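You operate a simulated robot arm through the tools that you are given. There is no shell and no other tool. Be economical: measure what you need, move in short steps, check, and stop when the job is done.

Carry out the task below with a simulated robot arm. There is one attempt and no reset: what you move stays moved.

TASK
Fetch the blue-handled jug and set it on top of the black primer tray.

It is judged by the outcome, as a careful person would: the job done as asked, and still so three seconds after it is handed in. It fails if anything else is knocked over, pushed out of place, dropped, spilled or broken.

THE ROBOT
A 6-joint arm with a two-finger parallel gripper, fixed in place. Base frame: the origin is at the foot of the arm, x ahead of it, y to its left, z up; the work surface is at about z = 740. Lengths are in mm, angles in degrees, forces in N, time in s.
With the tool pointing down near the work surface it reaches from about 200 to 640 mm from the base axis. Its first joint turns from -66.0 to 66.0 degrees. Payload 2.7 kg.
Tool frame: the origin (TCP) lies between the finger pads and is the grasp point; the fingertips stand 23 mm ahead of it; z points along the fingers, y is the line along which they close. The gripper opens to 94 mm. The fingers are 38 mm wide and 10 mm thick; the gripper's body (54 by 96 mm) begins 39 mm behind the TCP.
Orientation is that of the tool frame in the base frame, as a unit quaternion [w, x, y, z]. With the fingers straight down and closing along the base's y, the tool's x points along the base's -x, its y along +y and its z along -z.

THE INTERFACE
- The arm moves only by the tool arm_command. Its argument "increments" is a list of rows, each an object (a shift or turn left out is 0, a gripper value left out holds the last) with "translation": the shift along the tool's x, y, z in units of 100 mm (1.0 is 100 mm), a list of three; "dr": the turn, a rotation vector about the tool's x, y, z in units of 120 degrees (1.0 is 120 degrees), a list of three; "fingers": the finger opening in cm, from 0 to 9.4. In form: [{"translation": [dx, dy, dz], "dr": [wx, wy, wz], "fingers": fingers}, ...]. A call has 1 to 12 rows; each row is the pose to reach, as a shift and turn from the pose commanded when the call began, along the tool's axes at that moment. A call with a number of a shift or a turn outside -1 to 1 is refused whole. A row lasts 0.2 s, in which the tool goes at most 50 mm and 8.6 degrees; a call with a longer step from one row to the next is refused whole, and so is a gripper value outside its range. A pose out of reach is approached as far as the arm can. The call stops where the force on the tool passes 40 N (or 10 N more than at its start, if that is more) or the arm is blocked; 0.2 s more then pass. The fingers move at their own pace (about 45 mm/s each) and stop on an object; they squeeze with about 39 N. The grip force told is the motor's: it shows also when the fingers shut on nothing. Time passes only in rows, and 0.2 s behind the last, so rows that repeat a pose let the fingers close. It gives the time, the measured TCP pose, the force on the tool (base axes), the opening and the grip force at its end, in the units of the frame above (readings bear some noise).
- Cameras (640 x 400 px; columns grow to the right, rows downward): "scene" is fixed at [71.5, -418.5, 1411.4]; the picture's right is [0.90, -0.43, 0.00], its down [-0.19, -0.40, -0.90] and it looks along [0.39, 0.81, -0.44] (base axes); focal length 333 px, centre (320, 200). "wrist" rides on the gripper at [-39, 0, -44] in the tool frame; the picture's right is [0.00, -1.00, 0.00], its down [0.97, 0.00, -0.24] and it looks along [0.24, 0.00, 0.97] (tool axes); focal length 218 px, centre (320, 200).
- get_image(camera): a new picture of that camera. No time passes.
- locate(camera, pixels): for up to 12 pixels [column, row] of the newest picture of that camera ("zoom" is the newest enlarged one), the place [x, y, z] in the base frame of the surface seen there, good to about 2 mm, but the place of the scene camera against the robot may be out by one fixed shift of up to 18 mm in any direction. No time passes.
- inspect(camera, box): a new picture of the part [left, top, right, bottom] of that camera's present view, enlarged. No time passes.
- close_job(): hands the job in; it is judged then, once.

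Work in short steps. Measure before you move; look again where a grasp or a placing could have gone wrong, and mend it. You have 60 turns and 20 pictures in all, the two below and enlarged ones among them. Open the gripper and draw the arm clear of the work before you hand the job in, unless the task says otherwise; then end with one line.

The tools are called after "Call:" as name(argument=value, ...) on one line, values as JSON. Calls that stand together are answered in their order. arm_command: Moves the arm, as the interface text tells. Its arguments: {"type":"object","properties":{"increments":{"type":"array","items":{"type":"object","properties":{"translation":{"type":"array","items":{"type":"number"}},"dr":{"type":"array","items":{"type":"number"}},"fingers":{"type":"number"}}}}},"required":["increments"]} The other tools are called the same way: get_image (camera) takes a picture; locate (camera, pixels) gives the place of the surface under pixels of a picture; inspect (camera, box) takes an enlarged picture of a part of a camera's view; close_job () hands the job in.

At the start:

```text
t: 0.0
position: [431.1, 77.2, 1058.6]
tcp_rot: [0.0, 0.0, 1.0, 0.0]
contact_force: [0.4, 0.6, 0.2]
finger_gap: 94.1
grip_force: 0.0
```

scene: 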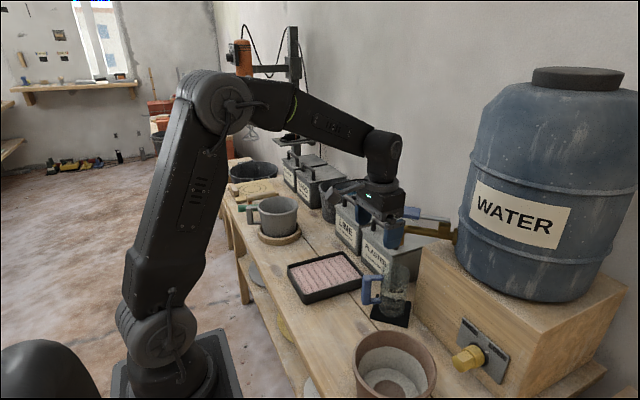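
wrist: 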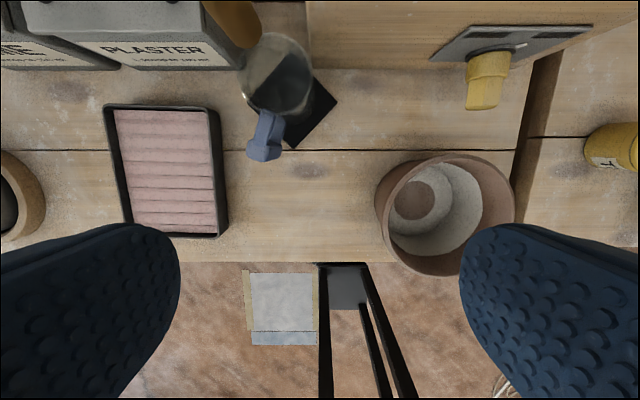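

The jug with the blue handle shows at about (275,85) in the wrist view, and the black tray with pink content at (168,170). I'll enlarge both before measuring.

Call:
inspect(camera="wrist", box=[90, 0, 370, 175])

Call:
inspect(camera="scene", box=[270, 170, 470, 340])

Call:
locate(camera="wrist", pixels=[[268, 120], [262, 150], [280, 50], [275, 90], [310, 65], [246, 90], [325, 100], [292, 147], [108, 108], [212, 110], [224, 234], [128, 232]])

```text
2.29 times, centred on (230, 88) of wrist
```

zoom: 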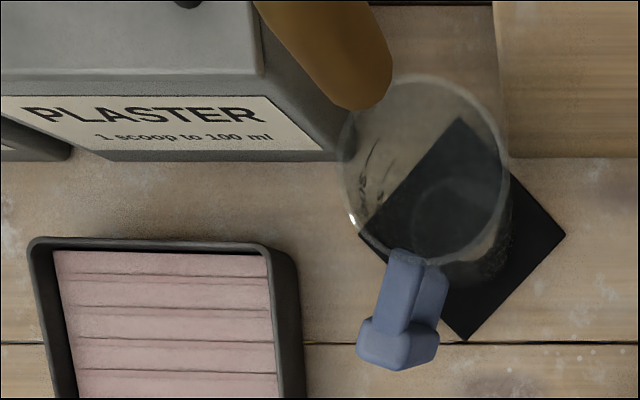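

```text
2.35 times, centred on (370, 255) of scene
```

zoom: 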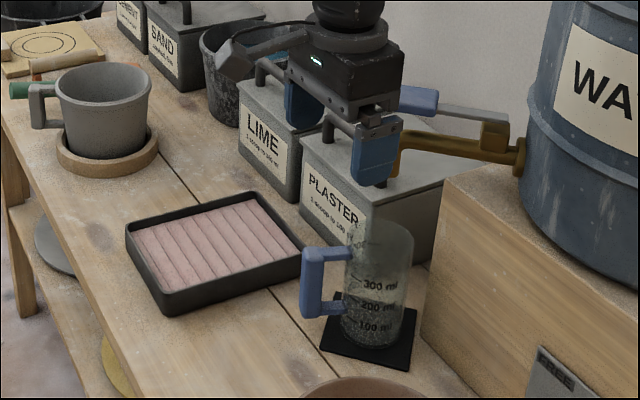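

```text
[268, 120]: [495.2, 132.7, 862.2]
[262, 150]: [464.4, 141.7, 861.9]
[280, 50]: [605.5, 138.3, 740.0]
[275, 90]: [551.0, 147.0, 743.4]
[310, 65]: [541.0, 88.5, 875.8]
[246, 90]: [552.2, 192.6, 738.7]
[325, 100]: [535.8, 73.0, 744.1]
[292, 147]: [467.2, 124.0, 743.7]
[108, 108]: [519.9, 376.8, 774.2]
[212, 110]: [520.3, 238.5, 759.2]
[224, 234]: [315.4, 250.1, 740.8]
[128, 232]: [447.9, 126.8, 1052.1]
```

Next I measure the tap spout, jug rim, water level, handle profile and tray, from both views.

Call:
locate(camera="zoom", pixels=[[318, 262], [312, 290], [340, 250], [338, 303], [378, 228], [372, 335], [395, 165], [435, 140], [415, 100], [215, 250], [160, 245], [128, 232]])

Call:
locate(camera="wrist", pixels=[[250, 40], [225, 10], [240, 20], [246, 50], [120, 130], [165, 130], [165, 170], [165, 178], [165, 215], [205, 150], [121, 180], [219, 180]])

```text
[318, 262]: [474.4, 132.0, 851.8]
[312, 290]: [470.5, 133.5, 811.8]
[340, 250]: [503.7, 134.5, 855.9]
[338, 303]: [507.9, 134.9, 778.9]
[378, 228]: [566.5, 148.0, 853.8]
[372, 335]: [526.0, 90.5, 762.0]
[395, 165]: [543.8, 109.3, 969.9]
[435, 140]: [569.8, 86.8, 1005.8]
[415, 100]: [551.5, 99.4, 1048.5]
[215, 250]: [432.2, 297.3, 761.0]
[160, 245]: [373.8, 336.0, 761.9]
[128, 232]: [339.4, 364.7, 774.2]
```

```text
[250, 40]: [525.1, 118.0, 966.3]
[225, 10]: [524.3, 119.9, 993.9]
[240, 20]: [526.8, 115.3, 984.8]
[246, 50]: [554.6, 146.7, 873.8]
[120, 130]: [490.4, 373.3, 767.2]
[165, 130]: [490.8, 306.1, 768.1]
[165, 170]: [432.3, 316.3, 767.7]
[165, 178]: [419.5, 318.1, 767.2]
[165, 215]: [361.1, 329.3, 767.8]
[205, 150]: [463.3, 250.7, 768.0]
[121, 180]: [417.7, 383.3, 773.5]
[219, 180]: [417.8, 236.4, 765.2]
```

The spout tip hangs right over the jug at z≈966, so a top-down body grasp is out. The handle, from a tilted approach on the -x side, looks best, so I zoom in on it.

Call:
inspect(camera="wrist", box=[225, 95, 305, 145])

Call:
inspect(camera="wrist", box=[225, 115, 305, 165])

Call:
locate(camera="zoom", pixels=[[200, 220], [200, 280], [250, 215], [310, 215], [400, 215], [440, 230], [440, 300], [300, 340], [260, 100], [380, 60], [330, 30], [420, 100]])

```text
8.00 times, centred on (265, 120) of wrist
```

zoom: 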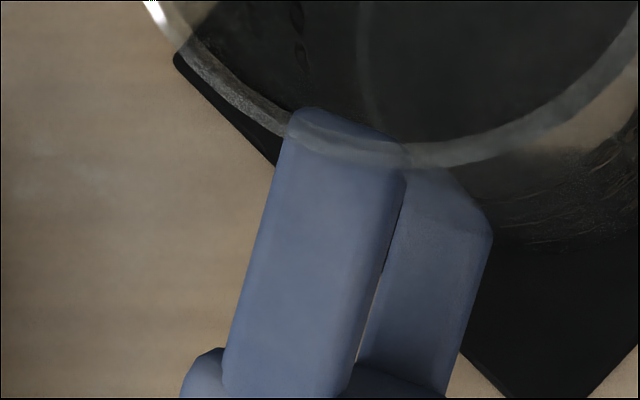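

```text
8.00 times, centred on (265, 140) of wrist
```

zoom: 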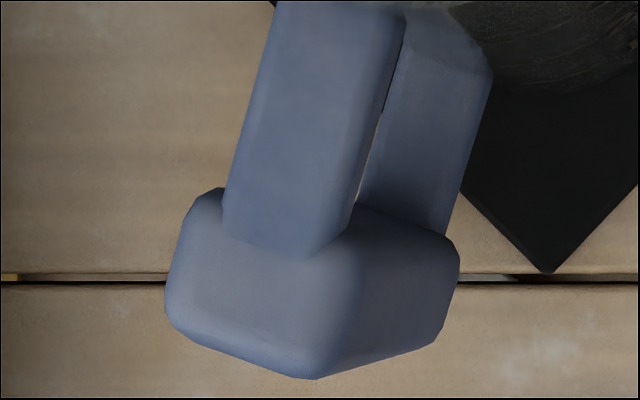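

```text
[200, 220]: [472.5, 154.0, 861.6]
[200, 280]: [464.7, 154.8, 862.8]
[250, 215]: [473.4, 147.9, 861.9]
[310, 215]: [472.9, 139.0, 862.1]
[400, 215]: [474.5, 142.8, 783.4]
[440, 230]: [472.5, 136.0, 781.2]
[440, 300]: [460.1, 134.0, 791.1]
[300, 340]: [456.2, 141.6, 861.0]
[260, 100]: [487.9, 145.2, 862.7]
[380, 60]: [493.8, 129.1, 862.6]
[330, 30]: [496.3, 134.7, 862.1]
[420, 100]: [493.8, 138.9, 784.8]
```

The handle's grip bar is centred near (464,143), z 775–862, about 25 mm wide, pointing 15° off the -x axis. I back off at height and yaw 15° first.

Call:
arm_command(increments=[{"translation": [0.16, 0.29, 0], "dr": [0, 0, 0.0417], "fingers": 7}, {"translation": [0.33, 0.59, 0], "dr": [0, 0, 0.0833]}, {"translation": [0.49, 0.88, 0], "dr": [0, 0, 0.125]}, {"translation": [0.49, 0.88, 0], "dr": [0, 0, 0.125]}])

```text
t: 1.0
position: [379.4, 165.7, 1058.8]
tcp_rot: [0.001, 0.131, 0.991, 0.0]
contact_force: [-0.2, 0.5, 0.4]
finger_gap: 70.2
grip_force: 0.0
```

Yaw is right (tool y ≈ (0.26, 0.96)). Now I tilt 45° about tool y so the fingers point forward and down.

Call:
arm_command(increments=[{"dr": [0, -0.0625, 0]}, {"dr": [0, -0.125, 0]}, {"dr": [0, -0.1875, 0]}, {"dr": [0, -0.25, 0]}, {"dr": [0, -0.3125, 0]}, {"dr": [0, -0.375, 0]}, {"dr": [0, -0.375, 0]}])

```text
t: 2.6
position: [380.2, 165.6, 1058.7]
tcp_rot: [0.38, 0.121, 0.916, -0.05]
contact_force: [-0.3, -1.0, -0.1]
finger_gap: 70.2
grip_force: 0.0
```

Orientation is as planned. Now I descend vertically about 149 mm to the standoff in line with the handle.

Call:
arm_command(increments=[{"translation": [0.263, 0, 0.263]}, {"translation": [0.526, 0, 0.526]}, {"translation": [0.79, 0, 0.79]}, {"translation": [1.0, 0, 1.0]}, {"translation": [1.0, 0, 1.0]}])

Call:
get_image(camera="wrist")

```text
t: 3.8
position: [381.7, 166.2, 918.4]
tcp_rot: [0.38, 0.12, 0.916, -0.049]
contact_force: [-1.0, -0.3, 0.4]
finger_gap: 69.8
grip_force: 0.0
```

```text
13 pictures are left
```

wrist: 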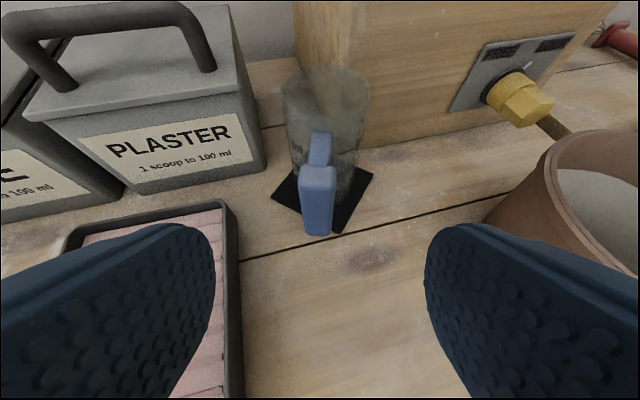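

The handle bar shows upright at (317,200), centred between the fingers. I measure it from here.

Call:
locate(camera="wrist", pixels=[[317, 175], [317, 200], [317, 230], [303, 205], [332, 205], [319, 140], [325, 90], [285, 110], [368, 110], [320, 110]])

Call:
inspect(camera="wrist", box=[250, 50, 410, 250])

```text
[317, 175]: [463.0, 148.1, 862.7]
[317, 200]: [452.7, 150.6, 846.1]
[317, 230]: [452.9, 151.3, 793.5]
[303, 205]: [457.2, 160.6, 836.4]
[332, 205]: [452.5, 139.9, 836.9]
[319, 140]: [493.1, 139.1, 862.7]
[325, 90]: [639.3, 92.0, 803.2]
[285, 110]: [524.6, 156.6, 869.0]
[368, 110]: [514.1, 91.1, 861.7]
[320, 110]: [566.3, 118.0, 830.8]
```

```text
2.00 times, centred on (330, 150) of wrist
```

zoom: 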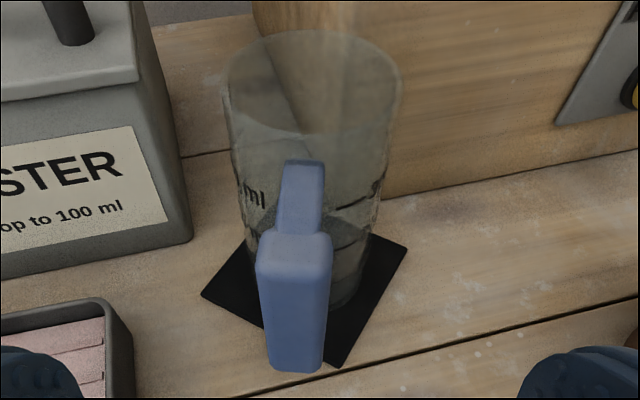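

Bar centre refined to about (463,148), 22 mm wide. I advance 100 mm along the fingers with small corrections.

Call:
arm_command(increments=[{"translation": [0.065, 0.035, 0.3]}, {"translation": [0.065, 0.035, 0.6]}, {"translation": [0.065, 0.035, 0.85]}, {"translation": [0.065, 0.035, 1.0]}, {"translation": [0.065, 0.035, 1.0]}])

Call:
arm_command(increments=[{"translation": [0, 0, 0.12]}, {"translation": [0, 0, 0.24]}, {"translation": [0, 0, 0.24]}])

Call:
get_image(camera="wrist")

Call:
get_image(camera="scene")

```text
t: 5.0
position: [446.7, 152.0, 842.9]
tcp_rot: [0.379, 0.12, 0.916, -0.05]
contact_force: [-0.8, 0.3, 0.3]
finger_gap: 69.8
grip_force: 0.1
```

```text
t: 5.8
position: [463.0, 147.8, 825.8]
tcp_rot: [0.379, 0.121, 0.916, -0.05]
contact_force: [-0.1, 0.2, 0.8]
finger_gap: 70.0
grip_force: 0.0
```

```text
11 pictures are left
```

wrist: 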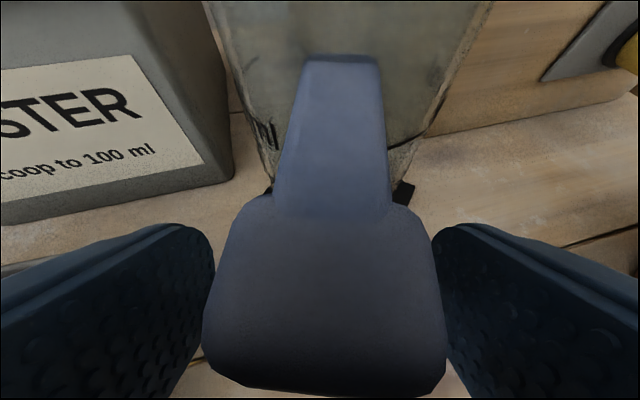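

```text
10 pictures are left
```

scene: 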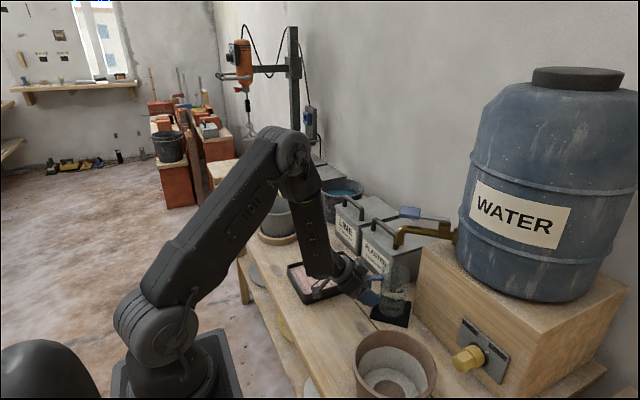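

The bar sits between the pads, nearly centred at column 323. I close the fingers on it.

Call:
arm_command(increments=[{"fingers": 5}, {"fingers": 3.5}, {"fingers": 2.5}, {"fingers": 1.5}, {"fingers": 1.0}, {"fingers": 1.0}])

```text
t: 7.2
position: [461.9, 147.4, 825.2]
tcp_rot: [0.379, 0.121, 0.916, -0.049]
contact_force: [0.7, -0.7, 0.5]
finger_gap: 25.6
grip_force: 39.1
```

Held: gap 25.6 mm, 39 N. I lift slowly by 20 mm and check for sag.

Call:
arm_command(increments=[{"translation": [-0.03, 0, -0.03]}, {"translation": [-0.07, 0, -0.07]}, {"translation": [-0.11, 0, -0.11]}, {"translation": [-0.142, 0, -0.142]}, {"translation": [-0.142, 0, -0.142]}])

Call:
inspect(camera="scene", box=[280, 200, 470, 340])

```text
t: 8.4
position: [462.0, 147.8, 846.9]
tcp_rot: [0.379, 0.12, 0.916, -0.05]
contact_force: [-0.6, 0.5, -0.7]
finger_gap: 25.5
grip_force: 39.2
```

```text
2.86 times, centred on (375, 270) of scene
```

zoom: 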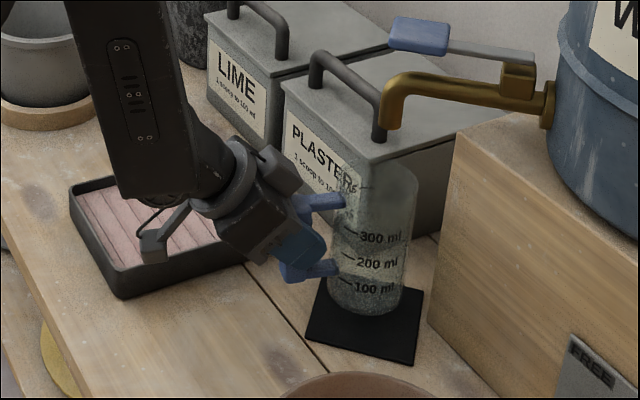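

The jug is clear of the mat and upright, and the mat stayed put. I raise another 40 mm, keeping the rim below the spout tip, then draw back 100 mm from the tap.

Call:
arm_command(increments=[{"translation": [-0.1, 0, -0.1]}, {"translation": [-0.2, 0, -0.2]}, {"translation": [-0.283, 0, -0.283]}, {"translation": [-0.18, 0, -0.386]}, {"translation": [-0.03, 0, -0.536]}, {"translation": [0.12, 0, -0.686]}, {"translation": [0.27, 0, -0.836]}, {"translation": [0.37, 0, -0.936]}, {"translation": [0.424, 0, -0.99]}, {"translation": [0.424, 0, -0.99]}])

```text
t: 10.6
position: [367.1, 173.3, 886.9]
tcp_rot: [0.379, 0.12, 0.916, -0.05]
contact_force: [-0.5, -1.0, -2.1]
finger_gap: 25.7
grip_force: 39.2
```

Now I yaw +35° about the vertical while moving left toward the tray.

Call:
arm_command(increments=[{"translation": [0.035, 0.1, -0.035], "dr": [-0.026, 0, -0.026]}, {"translation": [0.07, 0.21, -0.07], "dr": [-0.052, 0, -0.052]}, {"translation": [0.105, 0.32, -0.105], "dr": [-0.078, 0, -0.078]}, {"translation": [0.14, 0.43, -0.14], "dr": [-0.103, 0, -0.103]}, {"translation": [0.175, 0.54, -0.175], "dr": [-0.129, 0, -0.129]}, {"translation": [0.21, 0.65, -0.21], "dr": [-0.155, 0, -0.155]}, {"translation": [0.245, 0.76, -0.245], "dr": [-0.181, 0, -0.181]}, {"translation": [0.28, 0.87, -0.28], "dr": [-0.206, 0, -0.206]}, {"translation": [0.28, 0.87, -0.28], "dr": [-0.206, 0, -0.206]}])

Call:
get_image(camera="scene")

Call:
get_image(camera="wrist")

```text
t: 12.6
position: [351.4, 268.2, 885.8]
tcp_rot: [0.377, -0.16, 0.91, 0.066]
contact_force: [0.8, 0.2, -1.9]
finger_gap: 25.6
grip_force: 38.2
```

```text
8 pictures are left
```

scene: 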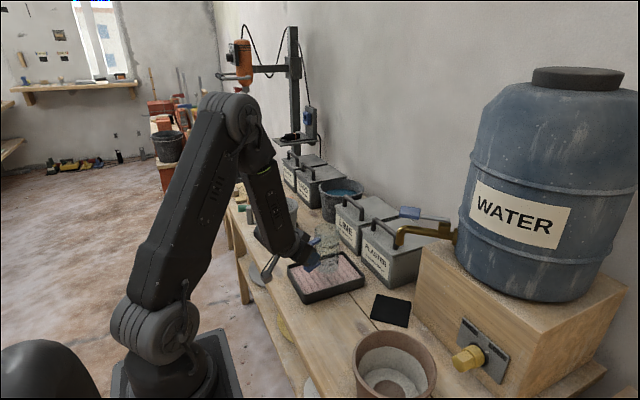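

```text
7 pictures are left
```

wrist: 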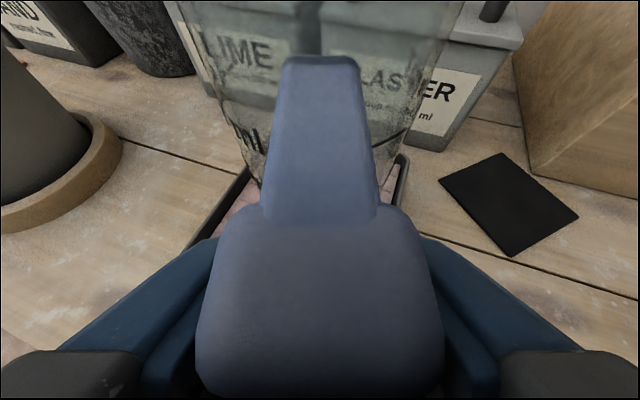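

The jug now hangs over the tray's far-right half. I enlarge to measure the jug's base against the tray corners.

Call:
inspect(camera="scene", box=[260, 200, 400, 310])

```text
3.64 times, centred on (330, 255) of scene
```

zoom: 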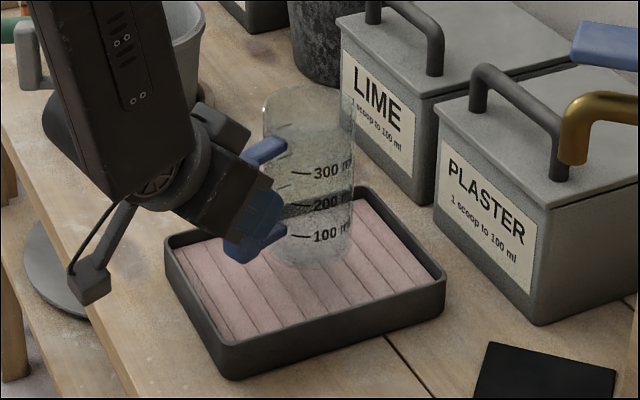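

Call:
locate(camera="zoom", pixels=[[230, 345], [441, 280], [168, 245], [365, 190], [300, 240], [312, 262], [335, 225], [265, 110], [352, 115], [282, 292], [400, 250], [290, 260]])

```text
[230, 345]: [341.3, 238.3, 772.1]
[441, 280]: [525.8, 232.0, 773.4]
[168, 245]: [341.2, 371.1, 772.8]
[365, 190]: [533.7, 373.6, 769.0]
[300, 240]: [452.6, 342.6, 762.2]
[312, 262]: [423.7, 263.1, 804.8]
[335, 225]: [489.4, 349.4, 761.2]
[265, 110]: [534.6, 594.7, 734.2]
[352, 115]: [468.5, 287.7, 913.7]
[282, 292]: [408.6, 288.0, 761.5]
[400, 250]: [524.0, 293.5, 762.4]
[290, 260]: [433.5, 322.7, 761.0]
```

In one frame, the tray spans x 341–528, y 235–372, and the jug axis is about (438,293). I shift +13 mm in y to centre it, and lower 26 mm toward the pink surface (about 10 mm short).

Call:
arm_command(increments=[{"translation": [-0.031, 0.122, 0.031]}, {"translation": [-0.031, 0.122, 0.031]}, {"translation": [0.03, 0.122, 0.092]}, {"translation": [0.09, 0.122, 0.152]}, {"translation": [0.153, 0.122, 0.215]}, {"translation": [0.153, 0.122, 0.215]}])

Call:
inspect(camera="scene", box=[260, 200, 400, 310])

```text
t: 14.0
position: [350.8, 281.1, 859.6]
tcp_rot: [0.376, -0.161, 0.91, 0.063]
contact_force: [0.3, -0.6, -1.0]
finger_gap: 25.5
grip_force: 38.7
```

```text
3.64 times, centred on (330, 255) of scene
```

zoom: 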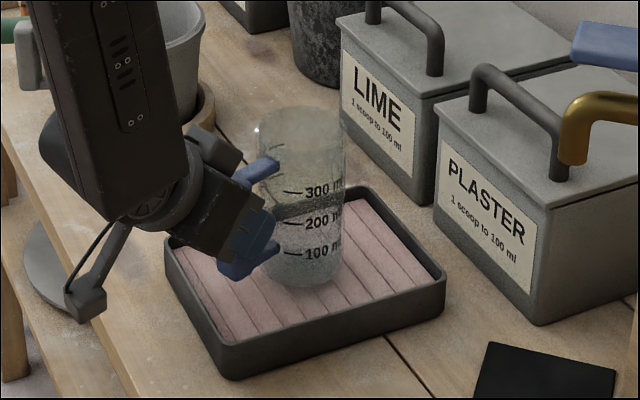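

Well centred over the tray. I lower in small steps, watching the vertical force.

Call:
arm_command(increments=[{"translation": [0.025, 0, 0.025]}, {"translation": [0.05, 0, 0.05]}, {"translation": [0.05, 0, 0.05]}])

Call:
arm_command(increments=[{"translation": [0.014, 0, 0.014]}, {"translation": [0.014, 0, 0.014]}])

Call:
arm_command(increments=[{"translation": [0.011, 0, 0.011]}, {"translation": [0.011, 0, 0.011]}])

```text
t: 14.8
position: [350.2, 283.8, 854.4]
tcp_rot: [0.377, -0.162, 0.91, 0.061]
contact_force: [-0.1, 0.6, -1.0]
finger_gap: 26.0
grip_force: 38.8
```

```text
t: 15.4
position: [350.9, 283.2, 853.4]
tcp_rot: [0.376, -0.162, 0.91, 0.061]
contact_force: [-0.3, -0.7, -0.6]
finger_gap: 25.6
grip_force: 39.0
```

```text
t: 16.0
position: [350.0, 283.4, 852.3]
tcp_rot: [0.376, -0.161, 0.91, 0.06]
contact_force: [0.2, -0.1, -2.0]
finger_gap: 25.6
grip_force: 39.5
out of reach, approached as far as the arm can: row 1, 2
```

The arm hit a reach limit, probably folded too tightly this close in, with the jug about 3 mm above the surface. I raise 15 mm, then yaw back 20° and move 25 mm outward, which still leaves the jug well inside the tray.

Call:
arm_command(increments=[{"translation": [-0.06, 0, -0.06]}, {"translation": [-0.106, 0, -0.106]}, {"translation": [-0.157, 0.046, -0.055], "dr": [0.03, 0, 0.03]}, {"translation": [-0.208, 0.092, -0.004], "dr": [0.059, 0, 0.059]}, {"translation": [-0.26, 0.138, 0.048], "dr": [0.089, 0, 0.089]}, {"translation": [-0.311, 0.183, 0.099], "dr": [0.118, 0, 0.118]}, {"translation": [-0.311, 0.183, 0.099], "dr": [0.118, 0, 0.118]}])

```text
t: 17.6
position: [370.8, 310.5, 868.4]
tcp_rot: [0.382, 0.001, 0.924, 0.0]
contact_force: [-0.1, 0.0, -1.4]
finger_gap: 25.4
grip_force: 39.4
```

The pose is reached cleanly with yaw 0. Lowering again, first 14 mm.

Call:
arm_command(increments=[{"translation": [0.035, 0, 0.035]}, {"translation": [0.07, 0, 0.07]}, {"translation": [0.1, 0, 0.1]}, {"translation": [0.1, 0, 0.1]}])

Call:
arm_command(increments=[{"translation": [0.014, 0, 0.014]}, {"translation": [0.014, 0, 0.014]}])

Call:
inspect(camera="scene", box=[260, 200, 400, 310])

```text
t: 18.6
position: [371.3, 309.0, 854.4]
tcp_rot: [0.383, 0.001, 0.924, 0.0]
contact_force: [0.5, -1.1, -1.0]
finger_gap: 25.7
grip_force: 38.6
```

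```text
t: 19.2
position: [371.9, 310.0, 852.0]
tcp_rot: [0.383, 0.0, 0.924, 0.0]
contact_force: [1.1, -0.5, -1.2]
finger_gap: 25.6
grip_force: 39.3
```

```text
3.64 times, centred on (330, 255) of scene
```

zoom: 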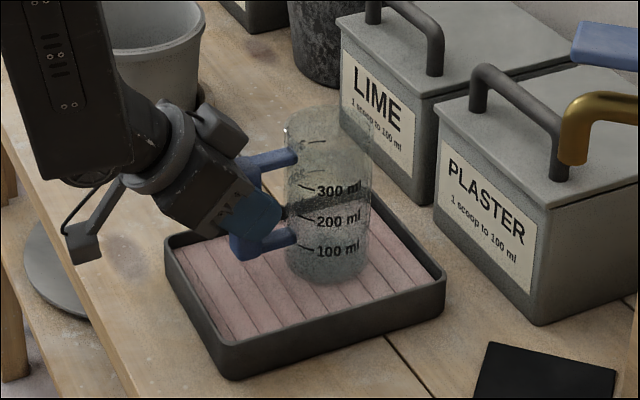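

The jug is over the middle of the tray, slightly toward the far end, with no contact yet. I continue in small steps.

Call:
arm_command(increments=[{"translation": [0.011, 0, 0.011]}, {"translation": [0.011, 0, 0.011]}])

Call:
arm_command(increments=[{"translation": [0.008, 0, 0.008]}, {"translation": [0.008, 0, 0.008]}])

```text
t: 19.8
position: [372.0, 310.7, 850.8]
tcp_rot: [0.383, 0.001, 0.924, 0.0]
contact_force: [-0.1, 1.1, -1.0]
finger_gap: 25.5
grip_force: 38.7
```

```text
t: 20.4
position: [372.1, 309.4, 849.1]
tcp_rot: [0.384, 0.001, 0.923, 0.0]
contact_force: [-1.2, 0.4, 2.2]
finger_gap: 25.5
grip_force: 38.6
```

The vertical force changed from about -1 to +2.2 N, so contact has begun at z≈849, as predicted. One more half millimetre.

Call:
arm_command(increments=[{"translation": [0.004, 0, 0.004]}, {"translation": [0.004, 0, 0.004]}])

```text
t: 21.0
position: [372.3, 310.1, 849.3]
tcp_rot: [0.384, 0.0, 0.923, 0.0]
contact_force: [-1.7, -0.7, 9.0]
finger_gap: 25.7
grip_force: 39.5
```

Firm contact (9 N). I open the fingers gradually to 60 mm.

Call:
arm_command(increments=[{"fingers": 2.7}, {"fingers": 3.0}, {"fingers": 3.5}, {"fingers": 4.5}, {"fingers": 6}, {"fingers": 6}])

Call:
get_image(camera="wrist")

```text
t: 22.4
position: [371.4, 310.1, 848.7]
tcp_rot: [0.382, 0.0, 0.924, 0.0]
contact_force: [-0.6, 0.1, 0.9]
finger_gap: 60.0
grip_force: 0.3
```

```text
3 pictures are left
```

wrist: 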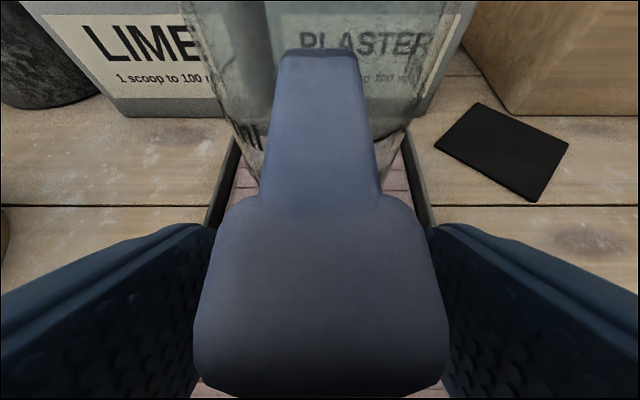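

Both pads are clear of the handle. I withdraw along the finger axis, then upward.

Call:
arm_command(increments=[{"translation": [0, 0, -0.15]}, {"translation": [0, 0, -0.3]}, {"translation": [0, 0, -0.5]}, {"translation": [0, 0, -0.7]}, {"translation": [-0.15, 0, -0.85]}, {"translation": [-0.3, 0, -1.0]}, {"translation": [-0.3, 0, -1.0]}])

Call:
get_image(camera="scene")

Call:
inspect(camera="scene", box=[260, 200, 400, 310])

```text
t: 24.0
position: [322.3, 310.1, 938.8]
tcp_rot: [0.382, 0.0, 0.924, 0.0]
contact_force: [-0.6, 0.5, -0.3]
finger_gap: 60.0
grip_force: 0.1
```

```text
2 pictures are left
```

scene: 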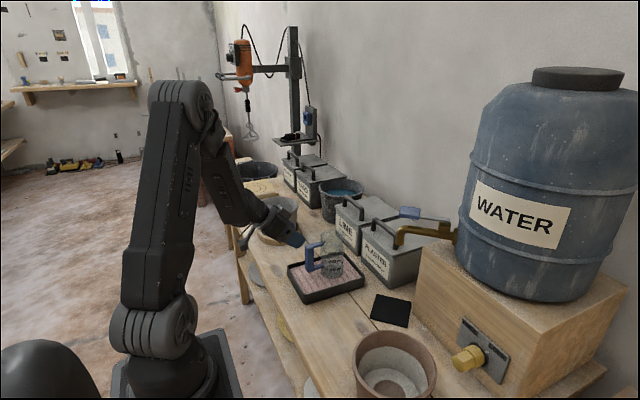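

```text
3.64 times, centred on (330, 255) of scene
```

zoom: 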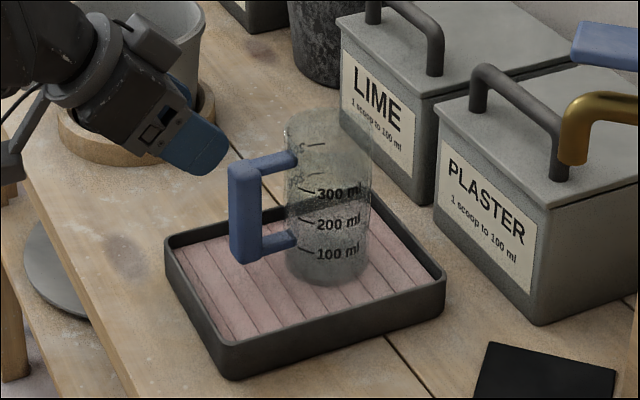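

The jug stands upright in the tray, free of the gripper, with nothing else moved. I raise the arm a little more for clearance, then hand in.

Call:
arm_command(increments=[{"translation": [-0.25, 0, -0.25]}, {"translation": [-0.5, 0, -0.5]}, {"translation": [-0.75, 0, -0.75]}, {"translation": [-0.75, 0, -0.75]}])

Call:
close_job()

```text
t: 25.0
position: [320.8, 308.7, 1044.0]
tcp_rot: [0.383, 0.001, 0.924, -0.001]
contact_force: [-0.7, 0.6, -0.7]
finger_gap: 60.2
grip_force: 0.0
```

```text
The job is handed in.
```

The blue-handled jug is standing upright on the black primer tray, the arm is drawn clear with its gripper open, nothing else appears to have moved, and the job is handed in.
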